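You operate a simulated robot arm through the tools that you are given. There is no shell and no other tool.

Carry out the task below with a simulated two-armed robot. There is one attempt and no reset: what you move stays moved.

TASK
Stand each open jar in the clear rack, then screw its lid down tight.
Fine: white jar in the white jar well with the silver lid, black jar in the black jar well with the gold lid.

The check looks at the end state, three seconds after you hand in, the way a careful person would. Anything else that was tipped, shoved, dropped, spilled or broken makes it a failure. A push-on lid holds only when it is set on centred and level and pressed home; a screw cap is set on level and turned clockwise until tight.

THE ROBOT
Two 7-joint arms with two-finger grippers on one trunk that stands fixed in place. Base frame: the origin is at the foot of the trunk, x ahead of it, y to its left, z up. Lengths are in m, angles in rad, forces in N, time in s.
The left shoulder is at [0.098, 0.216, 1.174], the right one opposite. With the tool pointing down near the work surface each hand reaches from about 0.28 to 0.88 m from the base axis, measured 20 degrees to its own side. Payload 3.43 kg a hand.
Tool frame (each hand has its own): the origin (TCP) lies between the finger pads and is the grasp point; the fingertips stand 0.02 m ahead of it; z points along the fingers, y is the line along which they close. The gripper opens to 0.124 m; its body begins 0.093 m behind the TCP.
Orientation is told as [roll, pitch, yaw] about the base's x, y, z axes, in that order, counted from this pose: with the fingers straight down and closing along the base's y, the tool's x points along the base's -x, its y along +y and its z along -z.

THE INTERFACE
- The arms move only by the tool nudge_tool. It takes "left_rows", "right_rows" or both (then of equal length, played together; a hand with none holds still); each is a list of rows, each a list of 3 entries, a list of its own where there are three numbers: the shift along the tool's x, y, z in m, then the turn, a rotation vector about the tool's x, y, z in rad, then the finger opening in m, from 0 to 0.124. In form: [[[x, y, z], [ax, ay, az], jaw], ...]. A call has 1 to 20 rows; each row is the pose to reach, as a shift and turn from the pose commanded when the call began, along the tool's axes at that moment. Each row takes 0.2 s and may step no farther than 0.05 m and 0.15 rad from the row before; otherwise, or with a gripper value out of range, the whole call is refused. A pose out of reach is approached as far as the arm can. The call stops where the force on the tool passes 90 N (or 10 N more than at its start, if that is more) or the arm is blocked; 0.2 s more then pass. Each finger travels about 0.072 m/s and halts on what it meets, pressing with about 40 N; the grip force reading is that of the motor and also rises with nothing between the fingers. The clock runs only during rows and for 0.2 s after the last one: add rows that repeat a pose to give the fingers time. The reply holds the time, the measured pose of the TCP, the force on the tool along the base axes, the opening and the grip force, in the units named above and with some noise, with the torque about the TCP (base axes, N m) and any sound that the robot's microphone picked up.
- Cameras (640 x 400 px; columns grow to the right, rows downward): "scene" is now at [0.2255, -0.0316, 1.3222]; the picture's right is [-0.39, -0.92, 0.00], its down [-0.65, 0.28, -0.70] and it looks along [0.65, -0.28, -0.71] (base axes); focal length 277 px, centre (320, 200). "left" rides on the left gripper at [0.082, -0.014, -0.14] in its tool frame; the picture's right is [0.17, 0.99, 0.00], its down [-0.83, 0.14, -0.54] and it looks along [-0.53, 0.09, 0.84] (tool axes); focal length 243 px, centre (320, 200). "right" rides on the right gripper at [0.082, 0.014, -0.14] in its tool frame; the picture's right is [-0.16, 0.99, 0.00], its down [-0.83, -0.14, -0.54] and it looks along [-0.53, -0.09, 0.84] (tool axes); focal length 243 px, centre (320, 200). There is no depth. A picture from a camera that has moved, and an enlarged one, comes with that camera's place and axes in the base frame and with its lens.
- get_image(camera): a new picture of that camera. It takes no simulated time.
- lift_body(by): moves the trunk up (or, below 0, down) by that many m; the arms and the scene camera ride with it, the base frame stays. It gives what a move gives, with no picture.
- pan_tilt(pan, tilt): turns the head with the scene camera to pan (to the left, within 1.396 rad either way) and tilt (down, from -0.506 to 1.204), counted from straight ahead of the robot (the tilt from the chest, where the trunk bows). It gives what a move gives.
- inspect(camera, box): a new picture of the part [left, top, right, bottom] of that camera's present view, enlarged. It takes no simulated time.
- close_job(): hands the job in; it is judged then, once.

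Nothing tells you positions but the pictures and the camera data. Unless the task says otherwise, let go and move clear before handing in.

The tools are called after "Emit:" by a JSON object that holds its "method" and its "body". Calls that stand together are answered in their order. nudge_tool: Moves the arms, as the interface text tells. Its arguments: {"type":"object","properties":{"left_rows":{"type":"array","items":{"type":"array"}},"right_rows":{"type":"array","items":{"type":"array"}}},"required":[]} The other tools are called the same way: lift_body (by) moves the trunk up or down; pan_tilt (pan, tilt) turns the head that bears the scene camera; get_image (camera) takes a picture; inspect (camera, box) takes an enlarged picture of a part of a camera's view; close_job () hands the job in.

At the start:

```text
time_s: 0.0
left_tool_pos: [0.428, 0.0705, 1.0745]
left_tcp_rot: [-0.001, -0.001, 0.001]
left_contact_force: [-0.1, -0.1, 0.4]
left_moment: [-0.02, -0.01, -0.02]
left_grip_width: 0.1241
left_gripper_force: 0.2
right_tool_pos: [0.5432, -0.4715, 0.972]
right_tcp_rot: [0.001, 0.0, -0.002]
right_contact_force: [0.1, -0.2, -1.0]
right_moment: [0.03, 0.01, 0.0]
right_grip_width: 0.124
right_gripper_force: 0.1
trunk travel left (down, up): [-0.325, 0.266]
head pan, tilt (commanded): [-0.405, 0.791]
```

scene: 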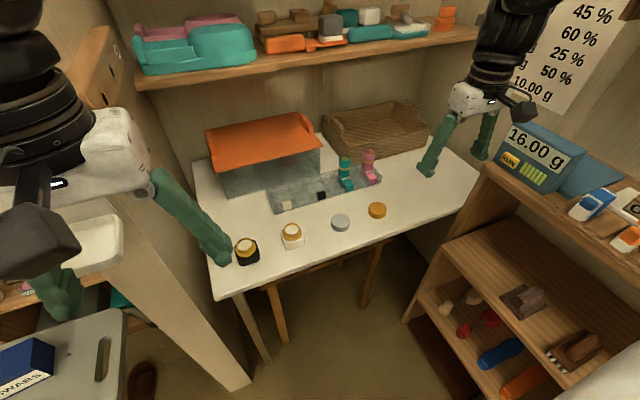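
right: 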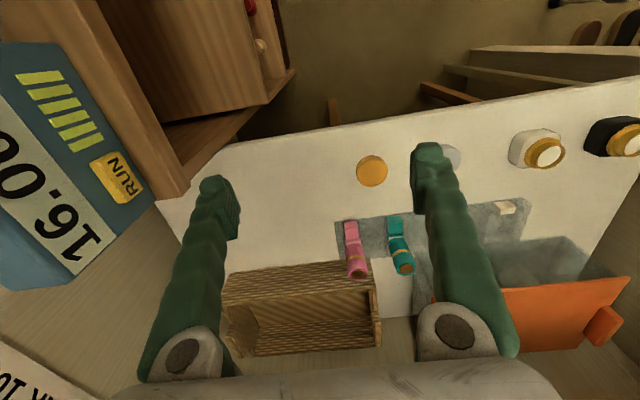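
left: 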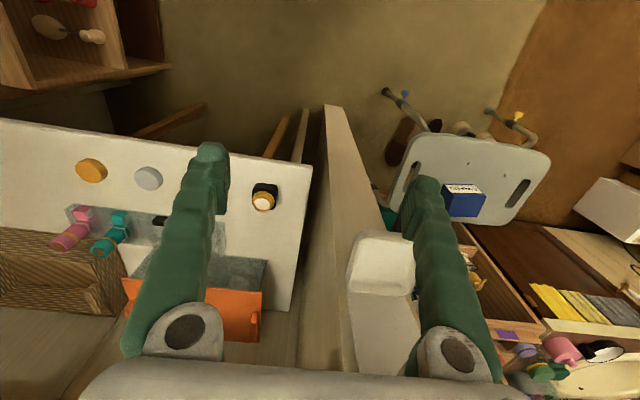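

I see a white table with a clear rack, a black jar, a white jar, a silver lid and a gold lid in a row near the front edge. I'll look at them enlarged before moving anything.

Emit:
{"method": "inspect", "body": {"camera": "scene", "box": [200, 130, 420, 280]}}

Emit:
{"method": "inspect", "body": {"camera": "right", "box": [320, 80, 640, 280]}}

Emit:
{"method": "inspect", "body": {"camera": "left", "box": [0, 120, 320, 320]}}

```text
2.67 times, centred on (310, 205) of scene
camera zoom: at [0.2255, -0.0316, 1.3222], right [-0.39, -0.92, 0.0], down [-0.65, 0.28, -0.7], along [0.65, -0.28, -0.71], focal length 738 px, centre (347, 187)
```

zoom: 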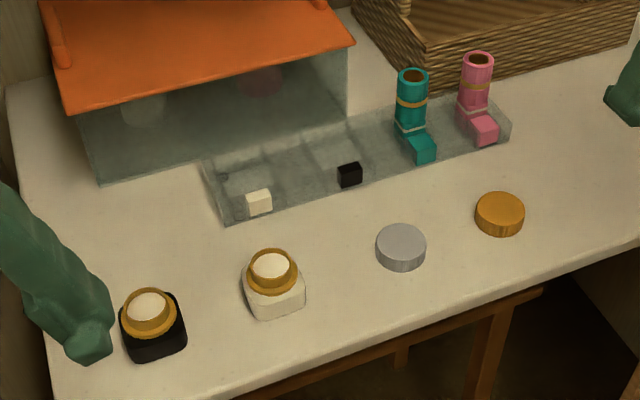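

```text
2.00 times, centred on (480, 180) of right
camera zoom: at [0.4599, -0.4577, 1.1123], right [0.17, 0.99, 0.0], down [0.83, -0.14, 0.54], along [0.53, -0.09, -0.84], focal length 485 px, centre (0, 240)
```

zoom: 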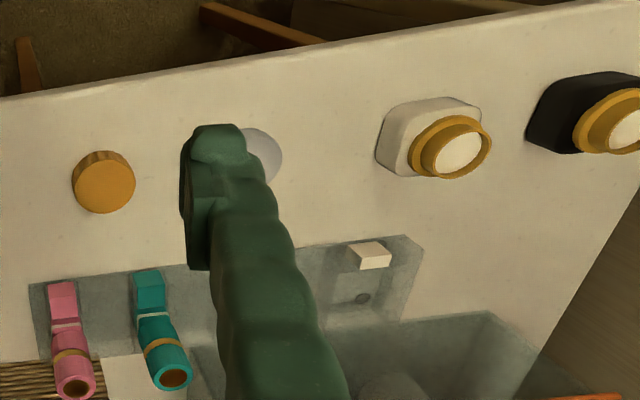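

```text
2.00 times, centred on (160, 220) of left
camera zoom: at [0.3462, 0.0562, 1.2149], right [-0.17, 0.99, 0.0], down [0.83, 0.14, 0.54], along [0.53, 0.09, -0.84], focal length 485 px, centre (640, 160)
```

zoom: 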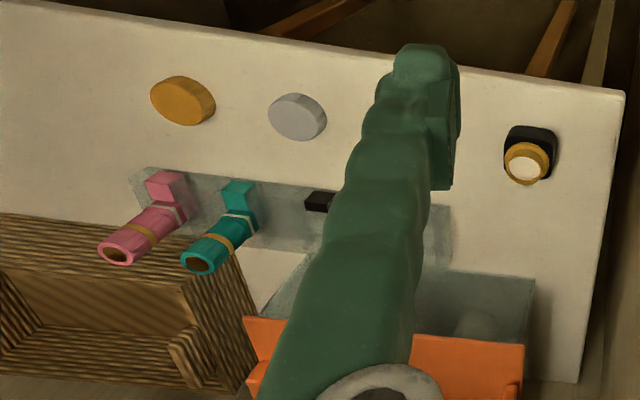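

I see the black jar near (0.68, -0.02), with the white jar, silver lid and gold lid to its right, and the rack behind them with white-marked and black-marked wells at its left end. I'll shift the right hand sideways at its present height, so I get a second viewpoint to triangulate from.

Emit:
{"method": "nudge_tool", "body": {"right_rows": [[[0, 0.04, 0], [0, 0, 0], 0.124], [[0, 0.08, 0], [0, 0, 0], 0.124], [[0, 0.12, 0], [0, 0, 0], 0.124], [[0.02, 0.16, 0], [0, 0, 0], 0.124], [[0.04, 0.2, 0], [0, 0, 0], 0.124], [[0.04, 0.2, 0], [0, 0, 0], 0.124]]}}

Emit:
{"method": "get_image", "body": {"camera": "right"}}

Emit:
{"method": "get_image", "body": {"camera": "scene"}}

```text
time_s: 1.4
left_tool_pos: [0.4287, 0.0702, 1.0745]
left_tcp_rot: [0.0, 0.001, 0.0]
left_contact_force: [-0.2, -0.3, 0.5]
left_moment: [0.02, 0.02, -0.05]
left_grip_width: 0.1242
left_gripper_force: 0.1
right_tool_pos: [0.5023, -0.2709, 0.9729]
right_tcp_rot: [0.0, 0.002, -0.002]
right_contact_force: [0.2, -0.8, -0.6]
right_moment: [0.05, -0.01, 0.03]
right_grip_width: 0.1237
right_gripper_force: 0.0
trunk travel left (down, up): [-0.325, 0.266]
head pan, tilt (commanded): [-0.405, 0.791]
```

```text
taken
camera right: at [0.4182, -0.2564, 1.1127], right [0.17, 0.99, 0.0], down [0.83, -0.14, 0.54], along [0.53, -0.09, -0.84], focal length 243 px, centre (320, 200)
```

right: 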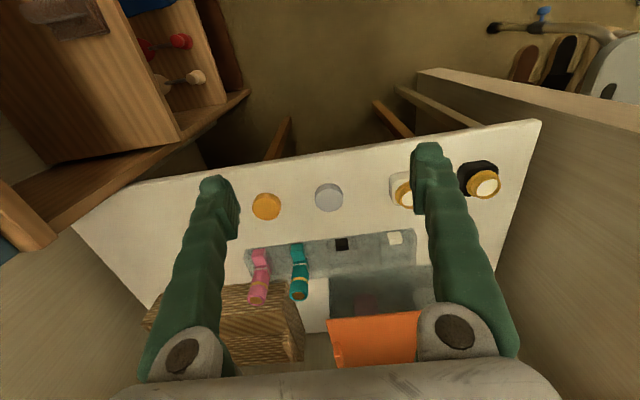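

```text
taken
camera scene: at [0.2255, -0.0321, 1.3222], right [-0.39, -0.92, 0.0], down [-0.65, 0.28, -0.7], along [0.65, -0.28, -0.71], focal length 277 px, centre (320, 200)
```

scene: 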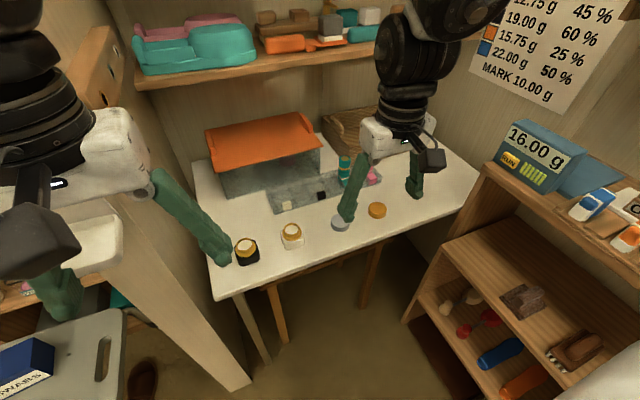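

The right camera now sees the whole row of jars and lids and the rack. I'll enlarge parts of this view to measure them.

Emit:
{"method": "inspect", "body": {"camera": "right", "box": [220, 140, 380, 240]}}

Emit:
{"method": "inspect", "body": {"camera": "right", "box": [370, 130, 530, 230]}}

Emit:
{"method": "inspect", "body": {"camera": "right", "box": [230, 210, 430, 335]}}

Emit:
{"method": "inspect", "body": {"camera": "scene", "box": [220, 180, 330, 250]}}

```text
4.00 times, centred on (300, 190) of right
camera zoom: at [0.4182, -0.2564, 1.1127], right [0.17, 0.99, 0.0], down [0.83, -0.14, 0.54], along [0.53, -0.09, -0.84], focal length 970 px, centre (400, 240)
```

zoom: 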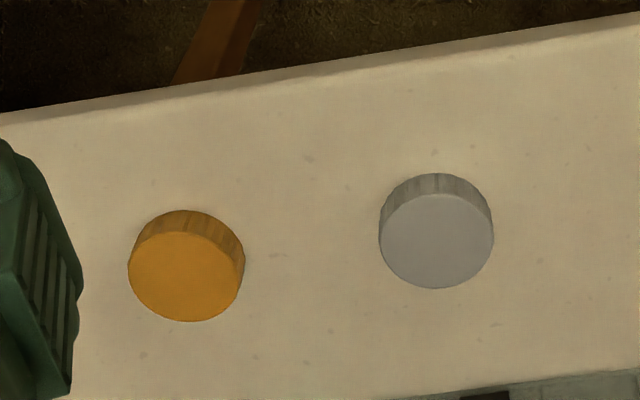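

```text
4.00 times, centred on (450, 180) of right
camera zoom: at [0.4182, -0.2564, 1.1127], right [0.17, 0.99, 0.0], down [0.83, -0.14, 0.54], along [0.53, -0.09, -0.84], focal length 970 px, centre (-200, 280)
```

zoom: 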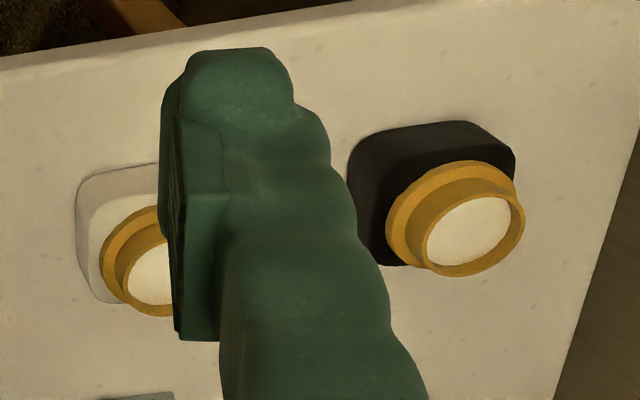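

```text
3.20 times, centred on (330, 272) of right
camera zoom: at [0.4182, -0.2564, 1.1127], right [0.17, 0.99, 0.0], down [0.83, -0.14, 0.54], along [0.53, -0.09, -0.84], focal length 776 px, centre (288, -32)
```

zoom: 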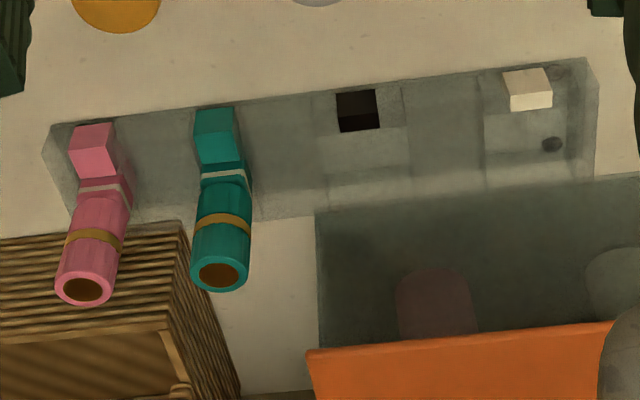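

```text
5.71 times, centred on (275, 215) of scene
camera zoom: at [0.2255, -0.0321, 1.3222], right [-0.39, -0.92, 0.0], down [-0.65, 0.28, -0.7], along [0.65, -0.28, -0.71], focal length 1581 px, centre (577, 114)
```

zoom: 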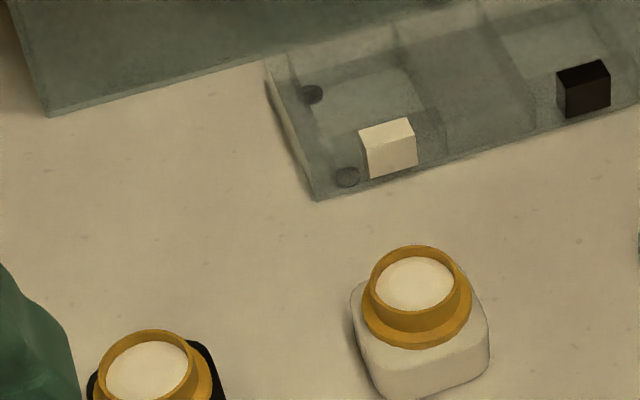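

By triangulation, the table top is at about z 0.718, and the black jar's mouth is at about (0.657, -0.020). The white jar is at about (0.657, -0.139), the silver lid at (0.657, -0.280) and the gold lid at (0.659, -0.401). The rack runs along y with its front edge near x 0.74, so I'll move the right hand nearer, still high, to look into the wells.

Emit:
{"method": "nudge_tool", "body": {"right_rows": [[[-0.03, 0.02, 0.0], [0, 0, 0], 0.124], [[-0.06, 0.04, 0.01], [0, 0, 0], 0.124], [[-0.09, 0.06, 0.02], [0, 0, 0], 0.124], [[-0.118, 0.07, 0.04], [0, 0, 0], 0.124], [[-0.118, 0.07, 0.04], [0, 0, 0], 0.124]]}}

Emit:
{"method": "get_image", "body": {"camera": "right"}}

Emit:
{"method": "inspect", "body": {"camera": "right", "box": [220, 120, 460, 270]}}

```text
time_s: 2.6
left_tool_pos: [0.4278, 0.0697, 1.0753]
left_tcp_rot: [0.001, 0.0, 0.001]
left_contact_force: [-0.8, 0.4, 0.0]
left_moment: [0.03, -0.03, 0.0]
left_grip_width: 0.1239
left_gripper_force: 0.1
right_tool_pos: [0.5924, -0.2568, 0.9426]
right_tcp_rot: [0.004, -0.003, -0.002]
right_contact_force: [-0.1, -0.4, 0.9]
right_moment: [0.03, -0.02, 0.02]
right_grip_width: 0.124
right_gripper_force: 0.1
right hand out of reach, approached as far as the arm can: row 2, 3, 4, 5
trunk travel left (down, up): [-0.325, 0.266]
head pan, tilt (commanded): [-0.405, 0.791]
```

```text
taken
camera right: at [0.5088, -0.2429, 1.0813], right [0.17, 0.99, 0.0], down [0.83, -0.14, 0.54], along [0.53, -0.09, -0.84], focal length 243 px, centre (320, 200)
```

right: 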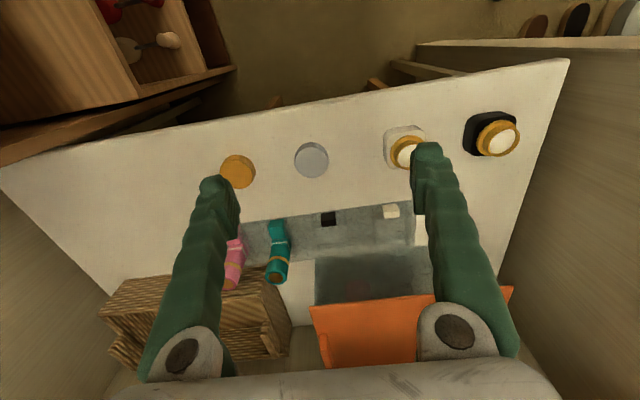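

```text
2.67 times, centred on (340, 195) of right
camera zoom: at [0.5088, -0.2429, 1.0813], right [0.17, 0.99, 0.0], down [0.83, -0.14, 0.54], along [0.53, -0.09, -0.84], focal length 647 px, centre (267, 213)
```

zoom: 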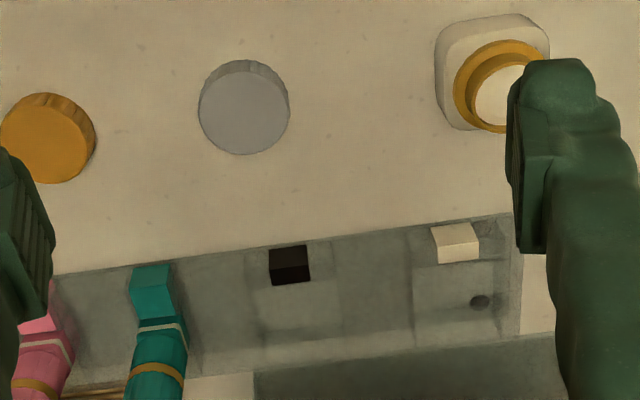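

The right arm stopped short at (0.592, -0.257, 0.943), reporting the pose as out of reach. I'll try a small sideways and downward move to find out which direction limits it.

Emit:
{"method": "nudge_tool", "body": {"right_rows": [[[0.0, 0.0, 0.02], [0, 0, 0], 0.124], [[0.0, 0.0, 0.04], [0, 0, 0], 0.124], [[0.0, 0.0, 0.04], [0, 0, 0], 0.124]]}}

```text
time_s: 3.4
left_tool_pos: [0.4272, 0.0708, 1.0744]
left_tcp_rot: [0.0, 0.0, 0.0]
left_contact_force: [-0.7, 0.1, -0.2]
left_moment: [0.01, 0.01, -0.01]
left_grip_width: 0.1239
left_gripper_force: 0.0
right_tool_pos: [0.5947, -0.2579, 0.9012]
right_tcp_rot: [0.001, 0.0, -0.001]
right_contact_force: [0.8, 0.1, 0.7]
right_moment: [0.01, 0.02, 0.01]
right_grip_width: 0.1238
right_gripper_force: 0.0
trunk travel left (down, up): [-0.325, 0.266]
head pan, tilt (commanded): [-0.405, 0.791]
```

The arm went straight down freely. Next I'll try stepping toward y -0.20 and x 0.62 from here.

Emit:
{"method": "nudge_tool", "body": {"right_rows": [[[0.0, 0.02, 0.0], [0, 0, 0], 0.124], [[0.0, 0.04, 0.0], [0, 0, 0], 0.124], [[0.0, 0.055, 0.0], [0, 0, 0], 0.124], [[0.0, 0.055, 0.0], [0, 0, 0], 0.124]]}}

```text
time_s: 4.4
left_tool_pos: [0.4292, 0.0708, 1.0747]
left_tcp_rot: [0.0, -0.001, 0.0]
left_contact_force: [0.2, -0.2, -0.3]
left_moment: [0.0, -0.02, 0.02]
left_grip_width: 0.1242
left_gripper_force: 0.0
right_tool_pos: [0.5775, -0.2399, 0.9006]
right_tcp_rot: [0.003, -0.002, 0.0]
right_contact_force: [-0.2, 0.5, 0.5]
right_moment: [0.01, -0.01, -0.01]
right_grip_width: 0.1241
right_gripper_force: 0.0
right hand out of reach, approached as far as the arm can: row 1, 2, 3, 4
trunk travel left (down, up): [-0.325, 0.266]
head pan, tilt (commanded): [-0.405, 0.791]
```

The limit seems to depend on how high the hand is relative to the shoulder. I'll go lower, keeping the fingertips above the jar mouths at about 0.77, and test again.

Emit:
{"method": "nudge_tool", "body": {"right_rows": [[[0.0, 0.0, 0.03], [0, 0, 0], 0.124], [[0.0, 0.0, 0.06], [0, 0, 0], 0.124], [[0.0, 0.02, 0.06], [0, 0, 0], 0.124], [[0.0, 0.04, 0.06], [0, 0, 0], 0.124], [[0.0, 0.04, 0.06], [0, 0, 0], 0.124]]}}

Emit:
{"method": "get_image", "body": {"camera": "scene"}}

```text
time_s: 5.6
left_tool_pos: [0.4288, 0.0698, 1.0739]
left_tcp_rot: [0.001, 0.0, -0.001]
left_contact_force: [0.2, -0.2, 0.5]
left_moment: [-0.01, -0.01, -0.01]
left_grip_width: 0.1241
left_gripper_force: 0.0
right_tool_pos: [0.5723, -0.2384, 0.846]
right_tcp_rot: [0.001, -0.002, 0.001]
right_contact_force: [0.9, 0.3, 0.6]
right_moment: [0.01, 0.03, -0.02]
right_grip_width: 0.124
right_gripper_force: 0.0
right hand out of reach, approached as far as the arm can: row 3, 4, 5
trunk travel left (down, up): [-0.325, 0.266]
head pan, tilt (commanded): [-0.405, 0.791]
```

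```text
taken
camera scene: at [0.2256, -0.0316, 1.3222], right [-0.39, -0.92, 0.0], down [-0.65, 0.28, -0.7], along [0.65, -0.28, -0.71], focal length 277 px, centre (320, 200)
```

scene: 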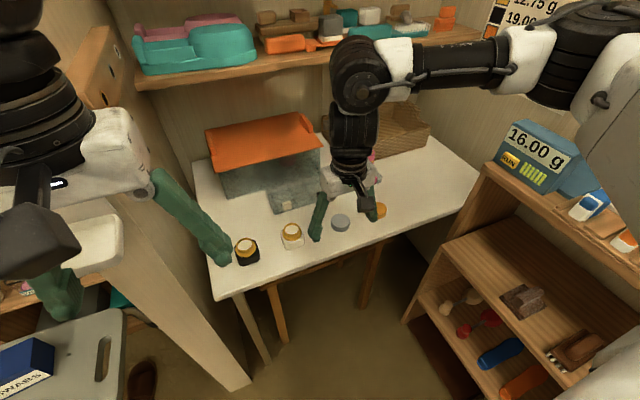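

The arm still stops near y -0.24 at this height, so this may be a wrist limit tied to the tool's yaw. I'll turn the tool a little in place and test the reach again.

Emit:
{"method": "nudge_tool", "body": {"right_rows": [[[0.0, 0.0, 0.0], [0, 0, 0.15], 0.124], [[0.0, 0.0, 0.0], [0, 0, 0.3], 0.124], [[0.0, 0.02, 0.0], [0, 0, 0.3], 0.124], [[0.0, 0.04, 0.0], [0, 0, 0.3], 0.124], [[0.0, 0.04, 0.0], [0, 0, 0.3], 0.124]]}}

```text
time_s: 6.8
left_tool_pos: [0.4282, 0.071, 1.074]
left_tcp_rot: [0.0, -0.001, 0.0]
left_contact_force: [-0.2, -0.4, 0.5]
left_moment: [-0.05, -0.03, -0.01]
left_grip_width: 0.1242
left_gripper_force: 0.0
right_tool_pos: [0.5821, -0.2401, 0.8415]
right_tcp_rot: [0.006, 0.003, -0.299]
right_contact_force: [0.3, 1.0, 0.0]
right_moment: [-0.01, 0.0, 0.0]
right_grip_width: 0.1242
right_gripper_force: 0.2
right hand out of reach, approached as far as the arm can: row 2, 3, 4, 5
trunk travel left (down, up): [-0.325, 0.266]
head pan, tilt (commanded): [-0.405, 0.791]
```

Turning the tool made little difference, so this looks like an arm-posture limit. I'll turn the head to see how the right arm is folded, then point it back.

Emit:
{"method": "pan_tilt", "body": {"pan": -1.0, "tilt": 0.3}}

Emit:
{"method": "get_image", "body": {"camera": "scene"}}

Emit:
{"method": "get_image", "body": {"camera": "left"}}

```text
time_s: 7.8
left_tool_pos: [0.4288, 0.069, 1.0737]
left_tcp_rot: [0.001, 0.0, -0.002]
left_contact_force: [-0.1, -0.2, 0.2]
left_moment: [-0.01, 0.03, -0.01]
left_grip_width: 0.1238
left_gripper_force: 0.1
right_tool_pos: [0.5837, -0.2406, 0.8418]
right_tcp_rot: [0.007, 0.001, -0.3]
right_contact_force: [-0.9, 0.4, 0.1]
right_moment: [0.01, 0.02, 0.01]
right_grip_width: 0.1244
right_gripper_force: 0.0
trunk travel left (down, up): [-0.325, 0.266]
head pan, tilt (commanded): [-1.0, 0.3]
```

```text
taken
camera scene: at [0.2015, -0.0782, 1.3658], right [-0.84, -0.54, 0.0], down [-0.16, 0.25, -0.96], along [0.52, -0.8, -0.3], focal length 277 px, centre (320, 200)
```

scene: 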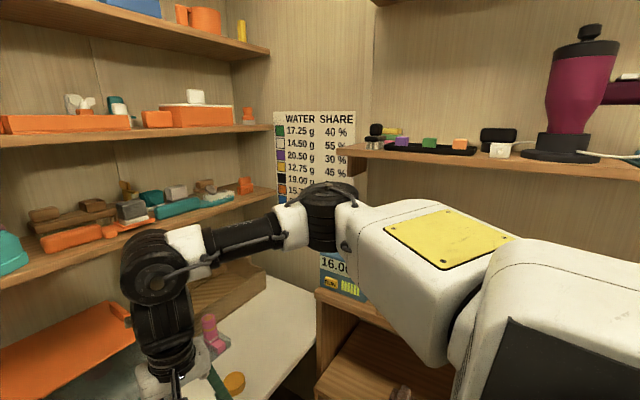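

```text
taken
camera left: at [0.3463, 0.0562, 1.2148], right [-0.17, 0.99, 0.0], down [0.83, 0.14, 0.54], along [0.53, 0.09, -0.84], focal length 243 px, centre (320, 200)
```

left: 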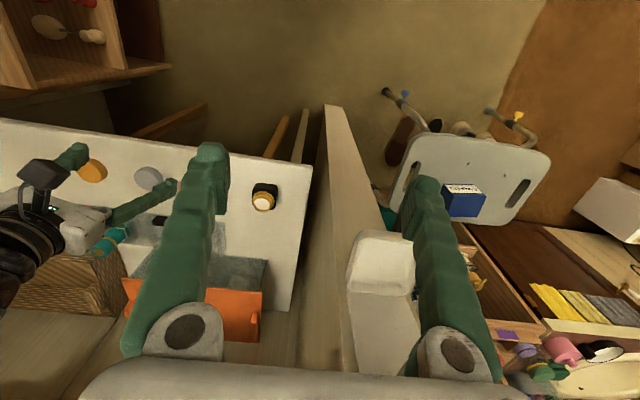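

The right arm is folded with its elbow out to the right at shoulder height. I'll turn the head back and test how far forward the hand can go at this y.

Emit:
{"method": "pan_tilt", "body": {"pan": -0.405, "tilt": 0.791}}

Emit:
{"method": "nudge_tool", "body": {"right_rows": [[[0.0, 0.0, -0.02], [0, 0, -0.15], 0.124], [[0.0, 0.0, -0.04], [0, 0, -0.3], 0.124], [[-0.02, -0.01, -0.04], [0, 0, -0.3], 0.124], [[-0.04, -0.01, -0.04], [0, 0, -0.3], 0.124], [[-0.06, -0.02, -0.04], [0, 0, -0.3], 0.124], [[-0.06, -0.02, -0.04], [0, 0, -0.3], 0.124]]}}

```text
time_s: 8.8
left_tool_pos: [0.4275, 0.0699, 1.0747]
left_tcp_rot: [0.0, -0.001, -0.001]
left_contact_force: [-0.1, 0.1, 0.0]
left_moment: [0.0, 0.02, 0.0]
left_grip_width: 0.1236
left_gripper_force: 0.1
right_tool_pos: [0.5835, -0.2408, 0.8412]
right_tcp_rot: [0.005, 0.002, -0.299]
right_contact_force: [0.2, 0.3, 0.5]
right_moment: [-0.01, 0.0, 0.01]
right_grip_width: 0.1239
right_gripper_force: 0.0
trunk travel left (down, up): [-0.325, 0.266]
head pan, tilt (commanded): [-0.405, 0.791]
```

```text
time_s: 10.2
left_tool_pos: [0.4284, 0.0694, 1.0737]
left_tcp_rot: [0.0, 0.002, -0.001]
left_contact_force: [0.3, 0.2, 0.4]
left_moment: [0.0, -0.01, -0.04]
left_grip_width: 0.1242
left_gripper_force: 0.1
right_tool_pos: [0.6332, -0.2826, 0.8803]
right_tcp_rot: [0.003, -0.004, 0.0]
right_contact_force: [-0.1, 0.8, 0.7]
right_moment: [-0.03, 0.01, -0.01]
right_grip_width: 0.1238
right_gripper_force: 0.1
right hand out of reach, approached as far as the arm can: row 4, 5, 6
trunk travel left (down, up): [-0.325, 0.266]
head pan, tilt (commanded): [-0.405, 0.791]
```

The hand's boundary matches an upper-arm direction limit with the elbow at shoulder height. Changing the trunk height changes the arm's posture, so I'll raise the trunk a bit and test the reach again.

Emit:
{"method": "lift_body", "body": {"by": 0.1}}

Emit:
{"method": "nudge_tool", "body": {"right_rows": [[[0.0, 0.0, 0.04], [0, 0, 0], 0.124], [[0.0, 0.0, 0.08], [0, 0, 0], 0.124], [[0.0, 0.0, 0.1], [0, 0, 0], 0.124], [[0.0, 0.02, 0.1], [0, 0, 0], 0.124], [[0.0, 0.04, 0.1], [0, 0, 0], 0.124], [[0.0, 0.04, 0.1], [0, 0, 0], 0.124]]}}

```text
time_s: 11.5
left_tool_pos: [0.4286, 0.0707, 1.174]
left_tcp_rot: [0.002, 0.003, -0.001]
left_contact_force: [0.4, -0.7, -0.3]
left_moment: [-0.03, 0.02, 0.0]
left_grip_width: 0.1242
left_gripper_force: 0.0
right_tool_pos: [0.6397, -0.283, 1.019]
right_tcp_rot: [0.002, -0.083, -0.002]
right_contact_force: [0.5, -0.2, 0.0]
right_moment: [-0.02, 0.05, 0.04]
right_grip_width: 0.1237
right_gripper_force: 0.1
trunk travel left (down, up): [-0.425, 0.166]
head pan, tilt (commanded): [-0.405, 0.791]
```

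```text
time_s: 12.9
left_tool_pos: [0.4285, 0.0701, 1.1744]
left_tcp_rot: [-0.001, 0.0, 0.0]
left_contact_force: [-0.3, 0.5, 0.2]
left_moment: [-0.03, -0.02, 0.01]
left_grip_width: 0.1241
left_gripper_force: 0.1
right_tool_pos: [0.6293, -0.2661, 0.9227]
right_tcp_rot: [0.007, -0.086, -0.002]
right_contact_force: [0.3, 0.4, 0.6]
right_moment: [-0.01, 0.0, 0.02]
right_grip_width: 0.1239
right_gripper_force: 0.1
right hand out of reach, approached as far as the arm can: row 4, 5, 6
trunk travel left (down, up): [-0.425, 0.166]
head pan, tilt (commanded): [-0.405, 0.791]
```

Raising the trunk helped only slightly and left a small tilt on the right hand. I'll look at how the left arm is folded and test its reach toward the black jar, keeping it high.

Emit:
{"method": "pan_tilt", "body": {"pan": 0.9, "tilt": 0.3}}

Emit:
{"method": "get_image", "body": {"camera": "scene"}}

Emit:
{"method": "nudge_tool", "body": {"left_rows": [[[-0.03, 0.0, 0.03], [0, 0, 0], 0.124], [[-0.06, 0.0, 0.06], [0, 0, 0], 0.124], [[-0.09, -0.01, 0.08], [0, 0, 0], 0.124], [[-0.12, -0.03, 0.1], [0, 0, 0], 0.124], [[-0.15, -0.05, 0.12], [0, 0, 0], 0.124], [[-0.15, -0.05, 0.12], [0, 0, 0], 0.124]]}}

Emit:
{"method": "get_image", "body": {"camera": "left"}}

```text
time_s: 14.4
left_tool_pos: [0.4282, 0.0694, 1.1743]
left_tcp_rot: [-0.001, 0.0, 0.0]
left_contact_force: [0.8, 1.2, 0.8]
left_moment: [0.03, 0.0, -0.01]
left_grip_width: 0.1237
left_gripper_force: 0.0
right_tool_pos: [0.6304, -0.2649, 0.9215]
right_tcp_rot: [0.007, -0.086, -0.003]
right_contact_force: [0.2, -0.3, -0.4]
right_moment: [0.01, 0.0, 0.0]
right_grip_width: 0.1243
right_gripper_force: 0.1
trunk travel left (down, up): [-0.425, 0.166]
head pan, tilt (commanded): [0.901, 0.3]
```

```text
taken
camera scene: at [0.1846, 0.0735, 1.4652], right [0.78, -0.62, 0.0], down [-0.18, -0.23, -0.96], along [0.59, 0.75, -0.3], focal length 277 px, centre (320, 200)
```

scene: 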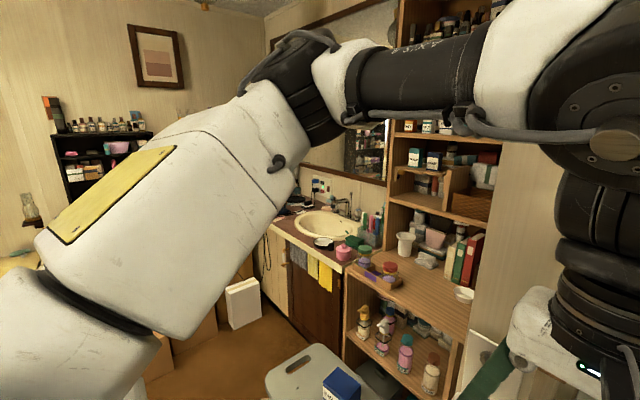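

```text
time_s: 15.8
left_tool_pos: [0.5835, 0.0221, 1.0689]
left_tcp_rot: [-0.03, -0.013, 0.013]
left_contact_force: [-0.5, 0.4, -0.1]
left_moment: [-0.01, 0.01, 0.02]
left_grip_width: 0.1241
left_gripper_force: 0.0
right_tool_pos: [0.6302, -0.2645, 0.9217]
right_tcp_rot: [0.007, -0.085, -0.003]
right_contact_force: [0.1, -0.2, 0.0]
right_moment: [0.01, 0.01, -0.01]
right_grip_width: 0.124
right_gripper_force: 0.0
trunk travel left (down, up): [-0.425, 0.166]
head pan, tilt (commanded): [0.901, 0.3]
```

```text
taken
camera left: at [0.4998, 0.0105, 1.2085], right [-0.18, 0.98, -0.03], down [0.82, 0.17, 0.54], along [0.54, 0.07, -0.84], focal length 243 px, centre (320, 200)
```

left: 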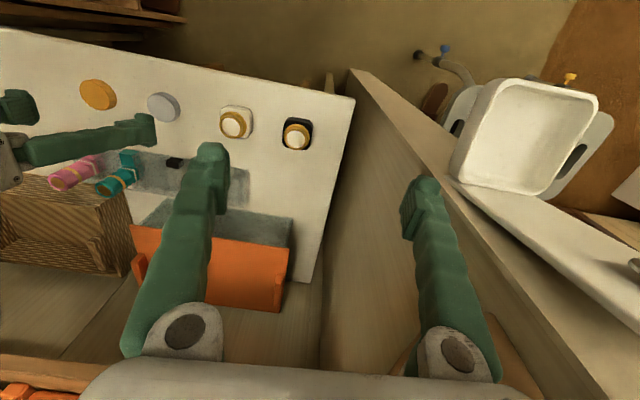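

The left arm holds its elbow up and reached (0.584, 0.022) freely, so keeping the hands high relative to the shoulders restores inward reach. That means working with the trunk lowered. First I'll look for anything the arms could hit on the left side if the trunk comes down.

Emit:
{"method": "pan_tilt", "body": {"pan": 0.35, "tilt": 0.7}}

Emit:
{"method": "get_image", "body": {"camera": "scene"}}

Emit:
{"method": "pan_tilt", "body": {"pan": -0.2, "tilt": 0.75}}

Emit:
{"method": "get_image", "body": {"camera": "scene"}}

```text
time_s: 16.8
left_tool_pos: [0.5827, 0.0246, 1.065]
left_tcp_rot: [-0.024, -0.007, 0.016]
left_contact_force: [0.2, 0.0, 0.9]
left_moment: [0.04, -0.01, 0.06]
left_grip_width: 0.124
left_gripper_force: 0.0
right_tool_pos: [0.6289, -0.2652, 0.9218]
right_tcp_rot: [0.009, -0.085, -0.002]
right_contact_force: [0.4, -0.3, -1.0]
right_moment: [-0.01, 0.01, -0.03]
right_grip_width: 0.1238
right_gripper_force: 0.1
trunk travel left (down, up): [-0.425, 0.166]
head pan, tilt (commanded): [0.351, 0.7]
```

```text
taken
camera scene: at [0.2062, 0.0299, 1.4292], right [0.34, -0.94, 0.0], down [-0.6, -0.22, -0.77], along [0.72, 0.26, -0.64], focal length 277 px, centre (320, 200)
```

scene: 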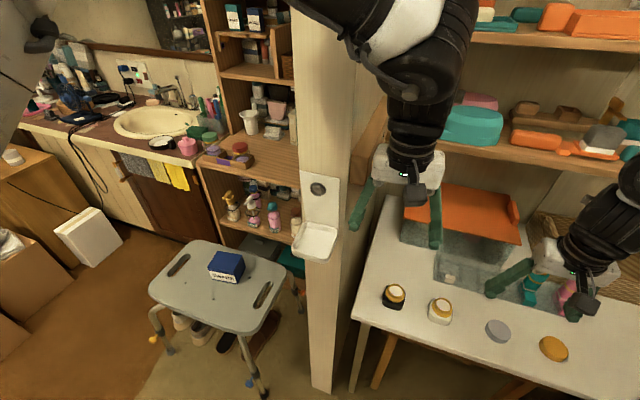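

```text
time_s: 17.7
left_tool_pos: [0.5844, 0.025, 1.0625]
left_tcp_rot: [-0.023, -0.004, 0.02]
left_contact_force: [0.7, 0.2, 0.3]
left_moment: [-0.02, 0.02, 0.01]
left_grip_width: 0.124
left_gripper_force: 0.0
right_tool_pos: [0.6298, -0.2649, 0.9218]
right_tcp_rot: [0.006, -0.085, -0.002]
right_contact_force: [-0.2, 1.0, 0.4]
right_moment: [0.02, 0.0, 0.01]
right_grip_width: 0.1239
right_gripper_force: 0.2
trunk travel left (down, up): [-0.425, 0.166]
head pan, tilt (commanded): [-0.201, 0.75]
```

```text
taken
camera scene: at [0.2077, -0.016, 1.4249], right [-0.2, -0.98, 0.0], down [-0.67, 0.14, -0.73], along [0.72, -0.15, -0.68], focal length 277 px, centre (320, 200)
```

scene: 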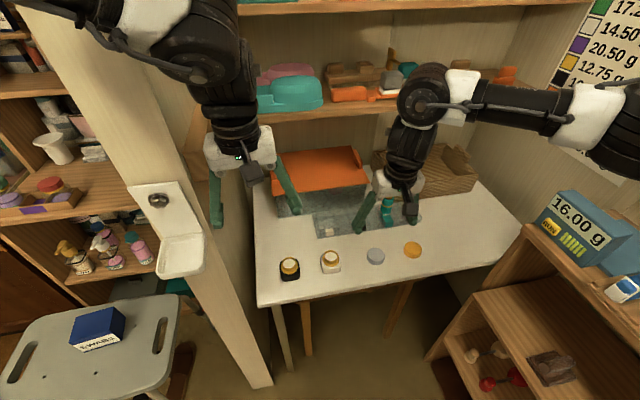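

There is a full-height wall edge at about x 0.585, y 0.11–0.17, left of the table. The left forearm seems to be leaning on it, since the left pose is drifting and slightly tilted. I'll back the left arm out along its path at once.

Emit:
{"method": "nudge_tool", "body": {"left_rows": [[[0.03, 0.0, -0.02], [0, 0, 0], 0.124], [[0.06, 0.02, -0.04], [0, 0, 0], 0.124], [[0.09, 0.04, -0.06], [0, 0, 0], 0.124], [[0.12, 0.05, -0.09], [0, 0, 0], 0.124], [[0.15, 0.05, -0.12], [0, 0, 0], 0.124], [[0.17, 0.07, -0.12], [0, 0, 0], 0.124], [[0.17, 0.07, -0.12], [0, 0, 0], 0.124]]}}

Emit:
{"method": "get_image", "body": {"camera": "scene"}}

```text
time_s: 19.3
left_tool_pos: [0.4077, 0.0914, 1.174]
left_tcp_rot: [0.001, 0.0, 0.001]
left_contact_force: [-0.7, 1.3, 0.0]
left_moment: [0.04, -0.03, -0.03]
left_grip_width: 0.1239
left_gripper_force: 0.0
right_tool_pos: [0.6279, -0.2656, 0.9211]
right_tcp_rot: [0.01, -0.085, 0.0]
right_contact_force: [-1.4, 1.2, -0.1]
right_moment: [0.04, 0.02, -0.01]
right_grip_width: 0.1243
right_gripper_force: 0.1
trunk travel left (down, up): [-0.425, 0.166]
head pan, tilt (commanded): [-0.201, 0.75]
```

```text
taken
camera scene: at [0.2074, -0.0172, 1.4249], right [-0.2, -0.98, 0.0], down [-0.67, 0.14, -0.73], along [0.72, -0.15, -0.68], focal length 277 px, centre (320, 200)
```

scene: 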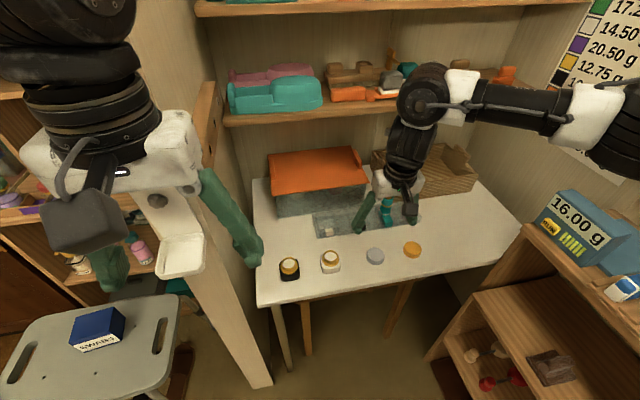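

The left arm is free again and nothing on the table moved. Now I'll pull the right hand back and up and level its tilt, so the trunk can come down safely.

Emit:
{"method": "nudge_tool", "body": {"right_rows": [[[0.0, 0.0, -0.04], [0, 0.04, 0], 0.124], [[0.02, 0.0, -0.08], [0, 0.085, 0], 0.124], [[0.05, 0.0, -0.11], [0, 0.085, 0], 0.124], [[0.08, 0.0, -0.14], [0, 0.085, 0], 0.124], [[0.11, 0.0, -0.17], [0, 0.085, 0], 0.124], [[0.14, 0.0, -0.2], [0, 0.085, 0], 0.124], [[0.16, 0.0, -0.24], [0, 0.085, 0], 0.124], [[0.16, 0.0, -0.28], [0, 0.085, 0], 0.124], [[0.16, 0.0, -0.28], [0, 0.085, 0], 0.124]]}}

Emit:
{"method": "pan_tilt", "body": {"pan": -1.0, "tilt": 0.3}}

Emit:
{"method": "get_image", "body": {"camera": "scene"}}

```text
time_s: 21.3
left_tool_pos: [0.4092, 0.0906, 1.1724]
left_tcp_rot: [0.0, 0.001, 0.0]
left_contact_force: [0.1, -0.1, 0.4]
left_moment: [0.05, 0.01, -0.01]
left_grip_width: 0.1241
left_gripper_force: 0.0
right_tool_pos: [0.4467, -0.2666, 1.1891]
right_tcp_rot: [0.004, 0.004, 0.0]
right_contact_force: [-0.3, 0.1, -1.1]
right_moment: [0.03, -0.02, 0.0]
right_grip_width: 0.1239
right_gripper_force: 0.2
right hand out of reach, approached as far as the arm can: row 1, 2
trunk travel left (down, up): [-0.425, 0.166]
head pan, tilt (commanded): [-0.201, 0.75]
```

```text
time_s: 22.5
left_tool_pos: [0.4095, 0.0911, 1.1738]
left_tcp_rot: [0.0, 0.002, 0.002]
left_contact_force: [0.8, -0.1, -0.8]
left_moment: [-0.04, 0.0, 0.0]
left_grip_width: 0.1241
left_gripper_force: 0.1
right_tool_pos: [0.4472, -0.2674, 1.1891]
right_tcp_rot: [0.004, 0.001, 0.001]
right_contact_force: [-0.2, 0.0, -0.6]
right_moment: [0.02, 0.02, 0.01]
right_grip_width: 0.1238
right_gripper_force: 0.0
trunk travel left (down, up): [-0.425, 0.166]
head pan, tilt (commanded): [-1.0, 0.3]
```

```text
taken
camera scene: at [0.1771, -0.0783, 1.4652], right [-0.84, -0.54, 0.0], down [-0.16, 0.25, -0.96], along [0.52, -0.8, -0.3], focal length 277 px, centre (320, 200)
```

scene: 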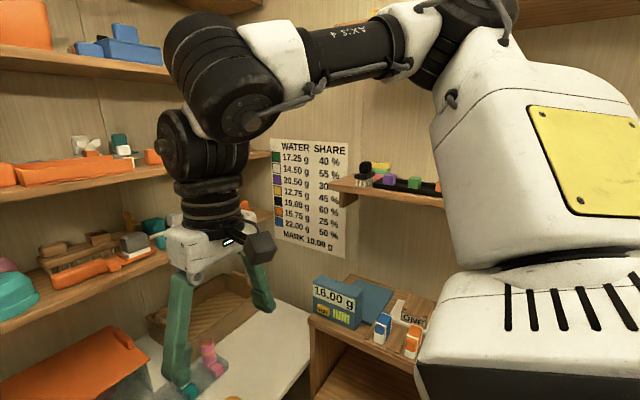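

The right elbow is now up, and both hands are well above and in front of the table. I'll lower the trunk by 0.3 m, which leaves both hands near z 0.88, and then look again.

Emit:
{"method": "lift_body", "body": {"by": -0.3}}

Emit:
{"method": "pan_tilt", "body": {"pan": -0.25, "tilt": 0.7}}

Emit:
{"method": "get_image", "body": {"camera": "scene"}}

Emit:
{"method": "get_image", "body": {"camera": "right"}}

```text
time_s: 25.5
left_tool_pos: [0.4071, 0.0893, 0.874]
left_tcp_rot: [-0.001, 0.001, 0.0]
left_contact_force: [0.3, 0.6, 1.1]
left_moment: [0.02, 0.0, 0.01]
left_grip_width: 0.1243
left_gripper_force: 0.0
right_tool_pos: [0.4777, -0.2648, 0.8252]
right_tcp_rot: [0.004, 0.153, 0.001]
right_contact_force: [-0.5, -1.1, 0.3]
right_moment: [0.0, 0.0, 0.05]
right_grip_width: 0.1239
right_gripper_force: 0.1
trunk travel left (down, up): [-0.125, 0.466]
head pan, tilt (commanded): [-1.0, 0.3]
```

```text
time_s: 26.6
left_tool_pos: [0.4082, 0.0892, 0.8741]
left_tcp_rot: [-0.001, 0.0, 0.0]
left_contact_force: [0.4, -0.6, 0.0]
left_moment: [0.01, 0.02, -0.01]
left_grip_width: 0.124
left_gripper_force: 0.1
right_tool_pos: [0.4784, -0.2657, 0.8246]
right_tcp_rot: [0.001, 0.156, -0.002]
right_contact_force: [-0.2, 0.6, -0.1]
right_moment: [-0.01, -0.02, -0.03]
right_grip_width: 0.1239
right_gripper_force: 0.1
trunk travel left (down, up): [-0.125, 0.466]
head pan, tilt (commanded): [-0.25, 0.7]
```

```text
taken
camera scene: at [0.3021, -0.0207, 1.1093], right [-0.25, -0.97, 0.0], down [-0.62, 0.16, -0.77], along [0.74, -0.19, -0.64], focal length 277 px, centre (320, 200)
```

scene: 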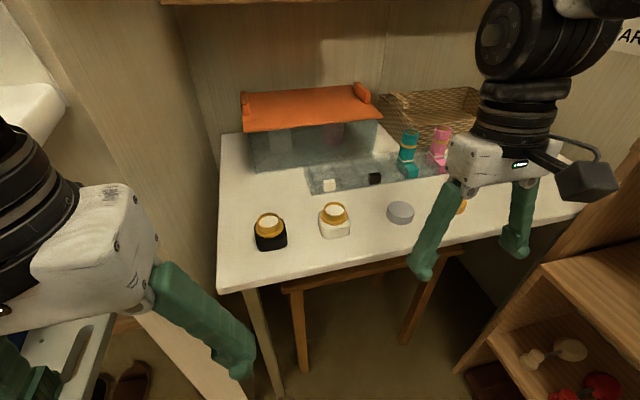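

```text
taken
camera right: at [0.4167, -0.2526, 0.9756], right [0.16, 0.99, -0.02], down [0.9, -0.14, 0.4], along [0.4, -0.09, -0.91], focal length 243 px, centre (320, 200)
```

right: 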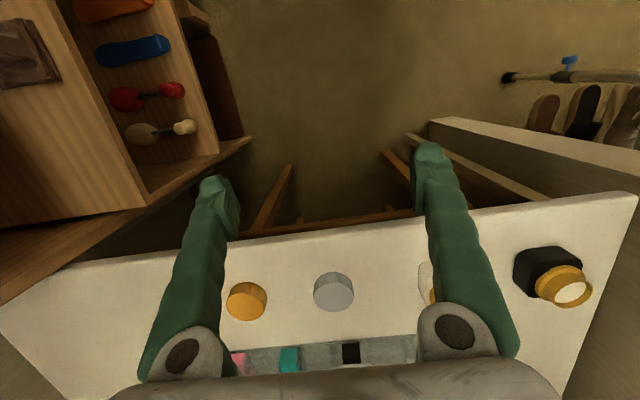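

The trunk is down and bowed a little forward, and the right hand now has a tilt of 0.155. I'll level it and then test reaching inward and forward above the jars, with the fingertips no lower than about 0.86.

Emit:
{"method": "nudge_tool", "body": {"right_rows": [[[0.0, 0.0, -0.03], [0, -0.08, 0], 0.124], [[0.0, 0.0, -0.06], [0, -0.155, 0], 0.124], [[0.0, 0.03, -0.06], [0, -0.155, 0], 0.124], [[-0.03, 0.06, -0.06], [0, -0.155, 0], 0.124], [[-0.06, 0.08, -0.06], [0, -0.155, 0], 0.124], [[-0.09, 0.1, -0.06], [0, -0.155, 0], 0.124], [[-0.09, 0.1, -0.06], [0, -0.155, 0], 0.124]]}}

Emit:
{"method": "get_image", "body": {"camera": "right"}}

```text
time_s: 28.2
left_tool_pos: [0.4088, 0.0898, 0.8742]
left_tcp_rot: [0.0, -0.001, 0.0]
left_contact_force: [0.4, -1.4, 0.1]
left_moment: [0.03, 0.02, 0.02]
left_grip_width: 0.1241
left_gripper_force: 0.0
right_tool_pos: [0.5502, -0.222, 0.8764]
right_tcp_rot: [0.014, -0.003, -0.001]
right_contact_force: [0.2, 0.3, -0.4]
right_moment: [-0.02, -0.03, 0.02]
right_grip_width: 0.1239
right_gripper_force: 0.0
right hand out of reach, approached as far as the arm can: row 3, 4, 5, 6, 7
trunk travel left (down, up): [-0.125, 0.466]
head pan, tilt (commanded): [-0.25, 0.7]
```

```text
taken
camera right: at [0.4655, -0.2106, 1.0146], right [0.17, 0.99, 0.02], down [0.83, -0.15, 0.54], along [0.54, -0.08, -0.84], focal length 243 px, centre (320, 200)
```

right: 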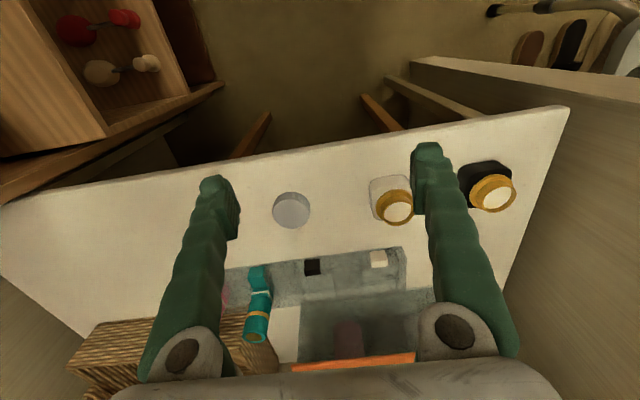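

The hand again stopped at nearly the same line, so trunk height isn't the cause. I'll look at the right arm's posture once more to find which joint limits it.

Emit:
{"method": "pan_tilt", "body": {"pan": -1.0, "tilt": 0.1}}

Emit:
{"method": "get_image", "body": {"camera": "scene"}}

Emit:
{"method": "pan_tilt", "body": {"pan": 1.0, "tilt": 0.1}}

Emit:
{"method": "get_image", "body": {"camera": "scene"}}

```text
time_s: 29.3
left_tool_pos: [0.4072, 0.0903, 0.8743]
left_tcp_rot: [0.0, 0.0, 0.0]
left_contact_force: [0.4, 0.2, 0.6]
left_moment: [-0.02, 0.01, -0.02]
left_grip_width: 0.1239
left_gripper_force: 0.2
right_tool_pos: [0.5501, -0.2233, 0.8751]
right_tcp_rot: [0.013, -0.005, -0.004]
right_contact_force: [-0.4, 0.2, -0.5]
right_moment: [0.02, -0.01, 0.01]
right_grip_width: 0.1243
right_gripper_force: 0.1
trunk travel left (down, up): [-0.125, 0.466]
head pan, tilt (commanded): [-1.0, 0.099]
```

```text
taken
camera scene: at [0.2696, -0.0771, 1.1639], right [-0.84, -0.54, 0.0], down [-0.05, 0.08, -0.99], along [0.54, -0.84, -0.1], focal length 277 px, centre (320, 200)
```

scene: 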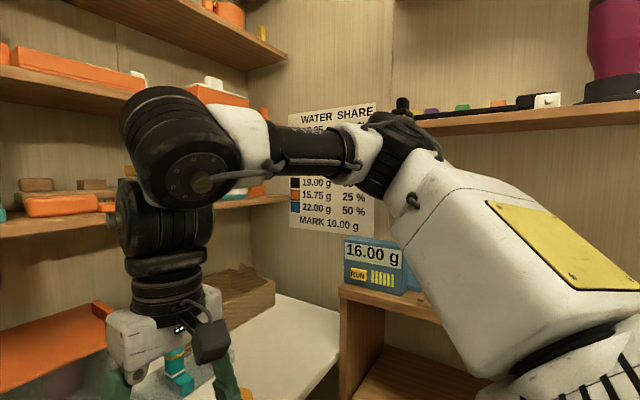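

```text
time_s: 31.2
left_tool_pos: [0.408, 0.0892, 0.875]
left_tcp_rot: [0.0, 0.002, 0.001]
left_contact_force: [0.1, 1.9, -0.7]
left_moment: [0.0, -0.01, 0.06]
left_grip_width: 0.1241
left_gripper_force: 0.1
right_tool_pos: [0.5485, -0.2217, 0.8752]
right_tcp_rot: [0.015, -0.007, -0.003]
right_contact_force: [-0.8, 0.5, 0.7]
right_moment: [0.01, -0.01, 0.03]
right_grip_width: 0.1243
right_gripper_force: 0.0
trunk travel left (down, up): [-0.125, 0.466]
head pan, tilt (commanded): [1.0, 0.099]
```

```text
taken
camera scene: at [0.2696, 0.0778, 1.164], right [0.84, -0.54, 0.0], down [-0.05, -0.08, -1.0], along [0.54, 0.84, -0.1], focal length 277 px, centre (320, 200)
```

scene: 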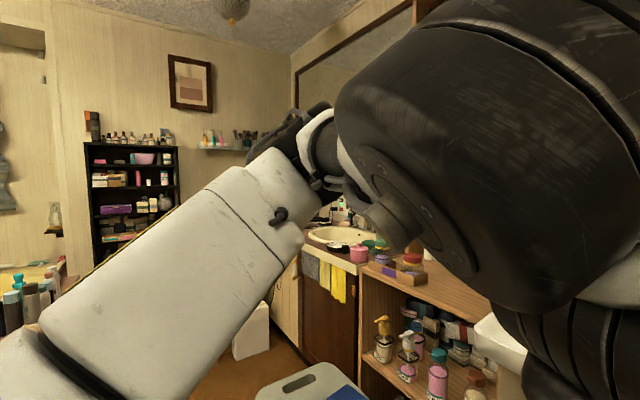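

The forearms look level and the cause still isn't clear. I'll move the left hand aside and bring the right hand back closer to the body, then test whether it can come inward there and go forward afterward.

Emit:
{"method": "pan_tilt", "body": {"pan": -0.25, "tilt": 0.7}}

Emit:
{"method": "nudge_tool", "body": {"left_rows": [[[0.02, 0.03, -0.02], [0, 0, 0], 0.124], [[0.04, 0.06, -0.04], [0, 0, 0], 0.124], [[0.05, 0.09, -0.05], [0, 0, 0], 0.124], [[0.05, 0.12, -0.05], [0, 0, 0], 0.124], [[0.05, 0.14, -0.05], [0, 0, 0], 0.124], [[0.05, 0.14, -0.05], [0, 0, 0], 0.124]], "right_rows": [[[0.04, 0.0, 0.0], [0, 0, 0], 0.124], [[0.08, 0.0, 0.0], [0, 0, 0], 0.124], [[0.12, 0.0, 0.0], [0, 0, 0], 0.124], [[0.13, 0.0, 0.0], [0, 0, 0], 0.124], [[0.13, 0.03, 0.0], [0, 0, 0], 0.124], [[0.13, 0.06, 0.0], [0, 0, 0], 0.124]]}}

```text
time_s: 32.6
left_tool_pos: [0.4089, 0.091, 0.8742]
left_tcp_rot: [0.0, -0.001, -0.001]
left_contact_force: [0.5, 0.8, -0.4]
left_moment: [-0.04, -0.04, 0.02]
left_grip_width: 0.1242
left_gripper_force: 0.1
right_tool_pos: [0.5506, -0.2225, 0.8747]
right_tcp_rot: [0.015, -0.005, -0.002]
right_contact_force: [0.5, 0.0, -0.4]
right_moment: [-0.01, 0.03, 0.02]
right_grip_width: 0.1241
right_gripper_force: 0.0
trunk travel left (down, up): [-0.125, 0.466]
head pan, tilt (commanded): [-0.25, 0.7]
```

```text
time_s: 34.0
left_tool_pos: [0.3621, 0.1664, 0.8845]
left_tcp_rot: [-0.003, 0.005, 0.0]
left_contact_force: [-0.1, 0.8, 0.9]
left_moment: [0.03, 0.01, -0.03]
left_grip_width: 0.1239
left_gripper_force: 0.1
left hand out of reach, approached as far as the arm can: row 1, 2, 3, 4, 5, 6
right_tool_pos: [0.5218, -0.2261, 0.8794]
right_tcp_rot: [0.003, 0.001, -0.001]
right_contact_force: [-0.2, 0.8, -0.6]
right_moment: [-0.03, -0.01, 0.01]
right_grip_width: 0.1239
right_gripper_force: 0.0
right hand out of reach, approached as far as the arm can: row 1, 2, 3, 4, 5, 6
trunk travel left (down, up): [-0.125, 0.466]
head pan, tilt (commanded): [-0.25, 0.7]
```

With the trunk low, both hands are limited in going back as well, so low is the wrong direction. I'll raise the trunk again, lift the right hand high so its elbow comes up like the left arm's did, and then try moving inward and forward from there.

Emit:
{"method": "lift_body", "body": {"by": 0.3}}

Emit:
{"method": "nudge_tool", "body": {"right_rows": [[[0.0, -0.02, -0.03], [0, 0, 0], 0.124], [[0.0, -0.04, -0.06], [0, 0, 0], 0.124], [[0.0, -0.04, -0.1], [0, 0, 0], 0.124], [[0.0, -0.04, -0.12], [0, 0, 0], 0.124], [[0.0, -0.04, -0.12], [0, 0, 0], 0.124]]}}

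Emit:
{"method": "pan_tilt", "body": {"pan": -1.0, "tilt": 0.0}}

Emit:
{"method": "get_image", "body": {"camera": "scene"}}

```text
time_s: 37.0
left_tool_pos: [0.3612, 0.1658, 1.181]
left_tcp_rot: [0.001, 0.0, 0.0]
left_contact_force: [1.1, 0.5, 0.0]
left_moment: [0.01, 0.01, 0.01]
left_grip_width: 0.124
left_gripper_force: 0.1
right_tool_pos: [0.4961, -0.2248, 1.2357]
right_tcp_rot: [0.007, -0.172, -0.004]
right_contact_force: [-1.4, 0.6, -0.6]
right_moment: [-0.02, -0.01, -0.03]
right_grip_width: 0.124
right_gripper_force: 0.2
trunk travel left (down, up): [-0.425, 0.166]
head pan, tilt (commanded): [-0.25, 0.7]
```

```text
time_s: 38.2
left_tool_pos: [0.3629, 0.1665, 1.1816]
left_tcp_rot: [0.0, 0.001, -0.001]
left_contact_force: [0.1, 1.0, -0.1]
left_moment: [-0.02, 0.02, 0.0]
left_grip_width: 0.124
left_gripper_force: 0.0
right_tool_pos: [0.4639, -0.276, 1.3344]
right_tcp_rot: [0.011, -0.173, -0.001]
right_contact_force: [0.3, -0.5, -1.0]
right_moment: [0.01, 0.03, -0.03]
right_grip_width: 0.124
right_gripper_force: 0.1
right hand out of reach, approached as far as the arm can: row 3, 4, 5
trunk travel left (down, up): [-0.425, 0.166]
head pan, tilt (commanded): [-0.25, 0.7]
```

```text
time_s: 39.3
left_tool_pos: [0.3625, 0.1647, 1.1819]
left_tcp_rot: [0.001, -0.001, 0.0]
left_contact_force: [0.2, 0.6, 0.2]
left_moment: [-0.01, 0.0, 0.04]
left_grip_width: 0.1238
left_gripper_force: 0.0
right_tool_pos: [0.4641, -0.2764, 1.3348]
right_tcp_rot: [0.009, -0.175, -0.002]
right_contact_force: [-0.1, 0.0, 0.1]
right_moment: [-0.01, -0.03, 0.0]
right_grip_width: 0.1241
right_gripper_force: 0.1
trunk travel left (down, up): [-0.425, 0.166]
head pan, tilt (commanded): [-1.0, 0.0]
```

```text
taken
camera scene: at [0.1754, -0.0753, 1.4929], right [-0.84, -0.54, 0.0], down [0.0, 0.0, -1.0], along [0.54, -0.84, 0.0], focal length 277 px, centre (320, 200)
```

scene: 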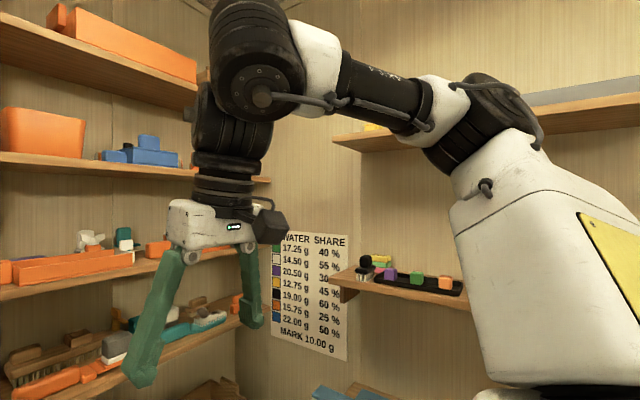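

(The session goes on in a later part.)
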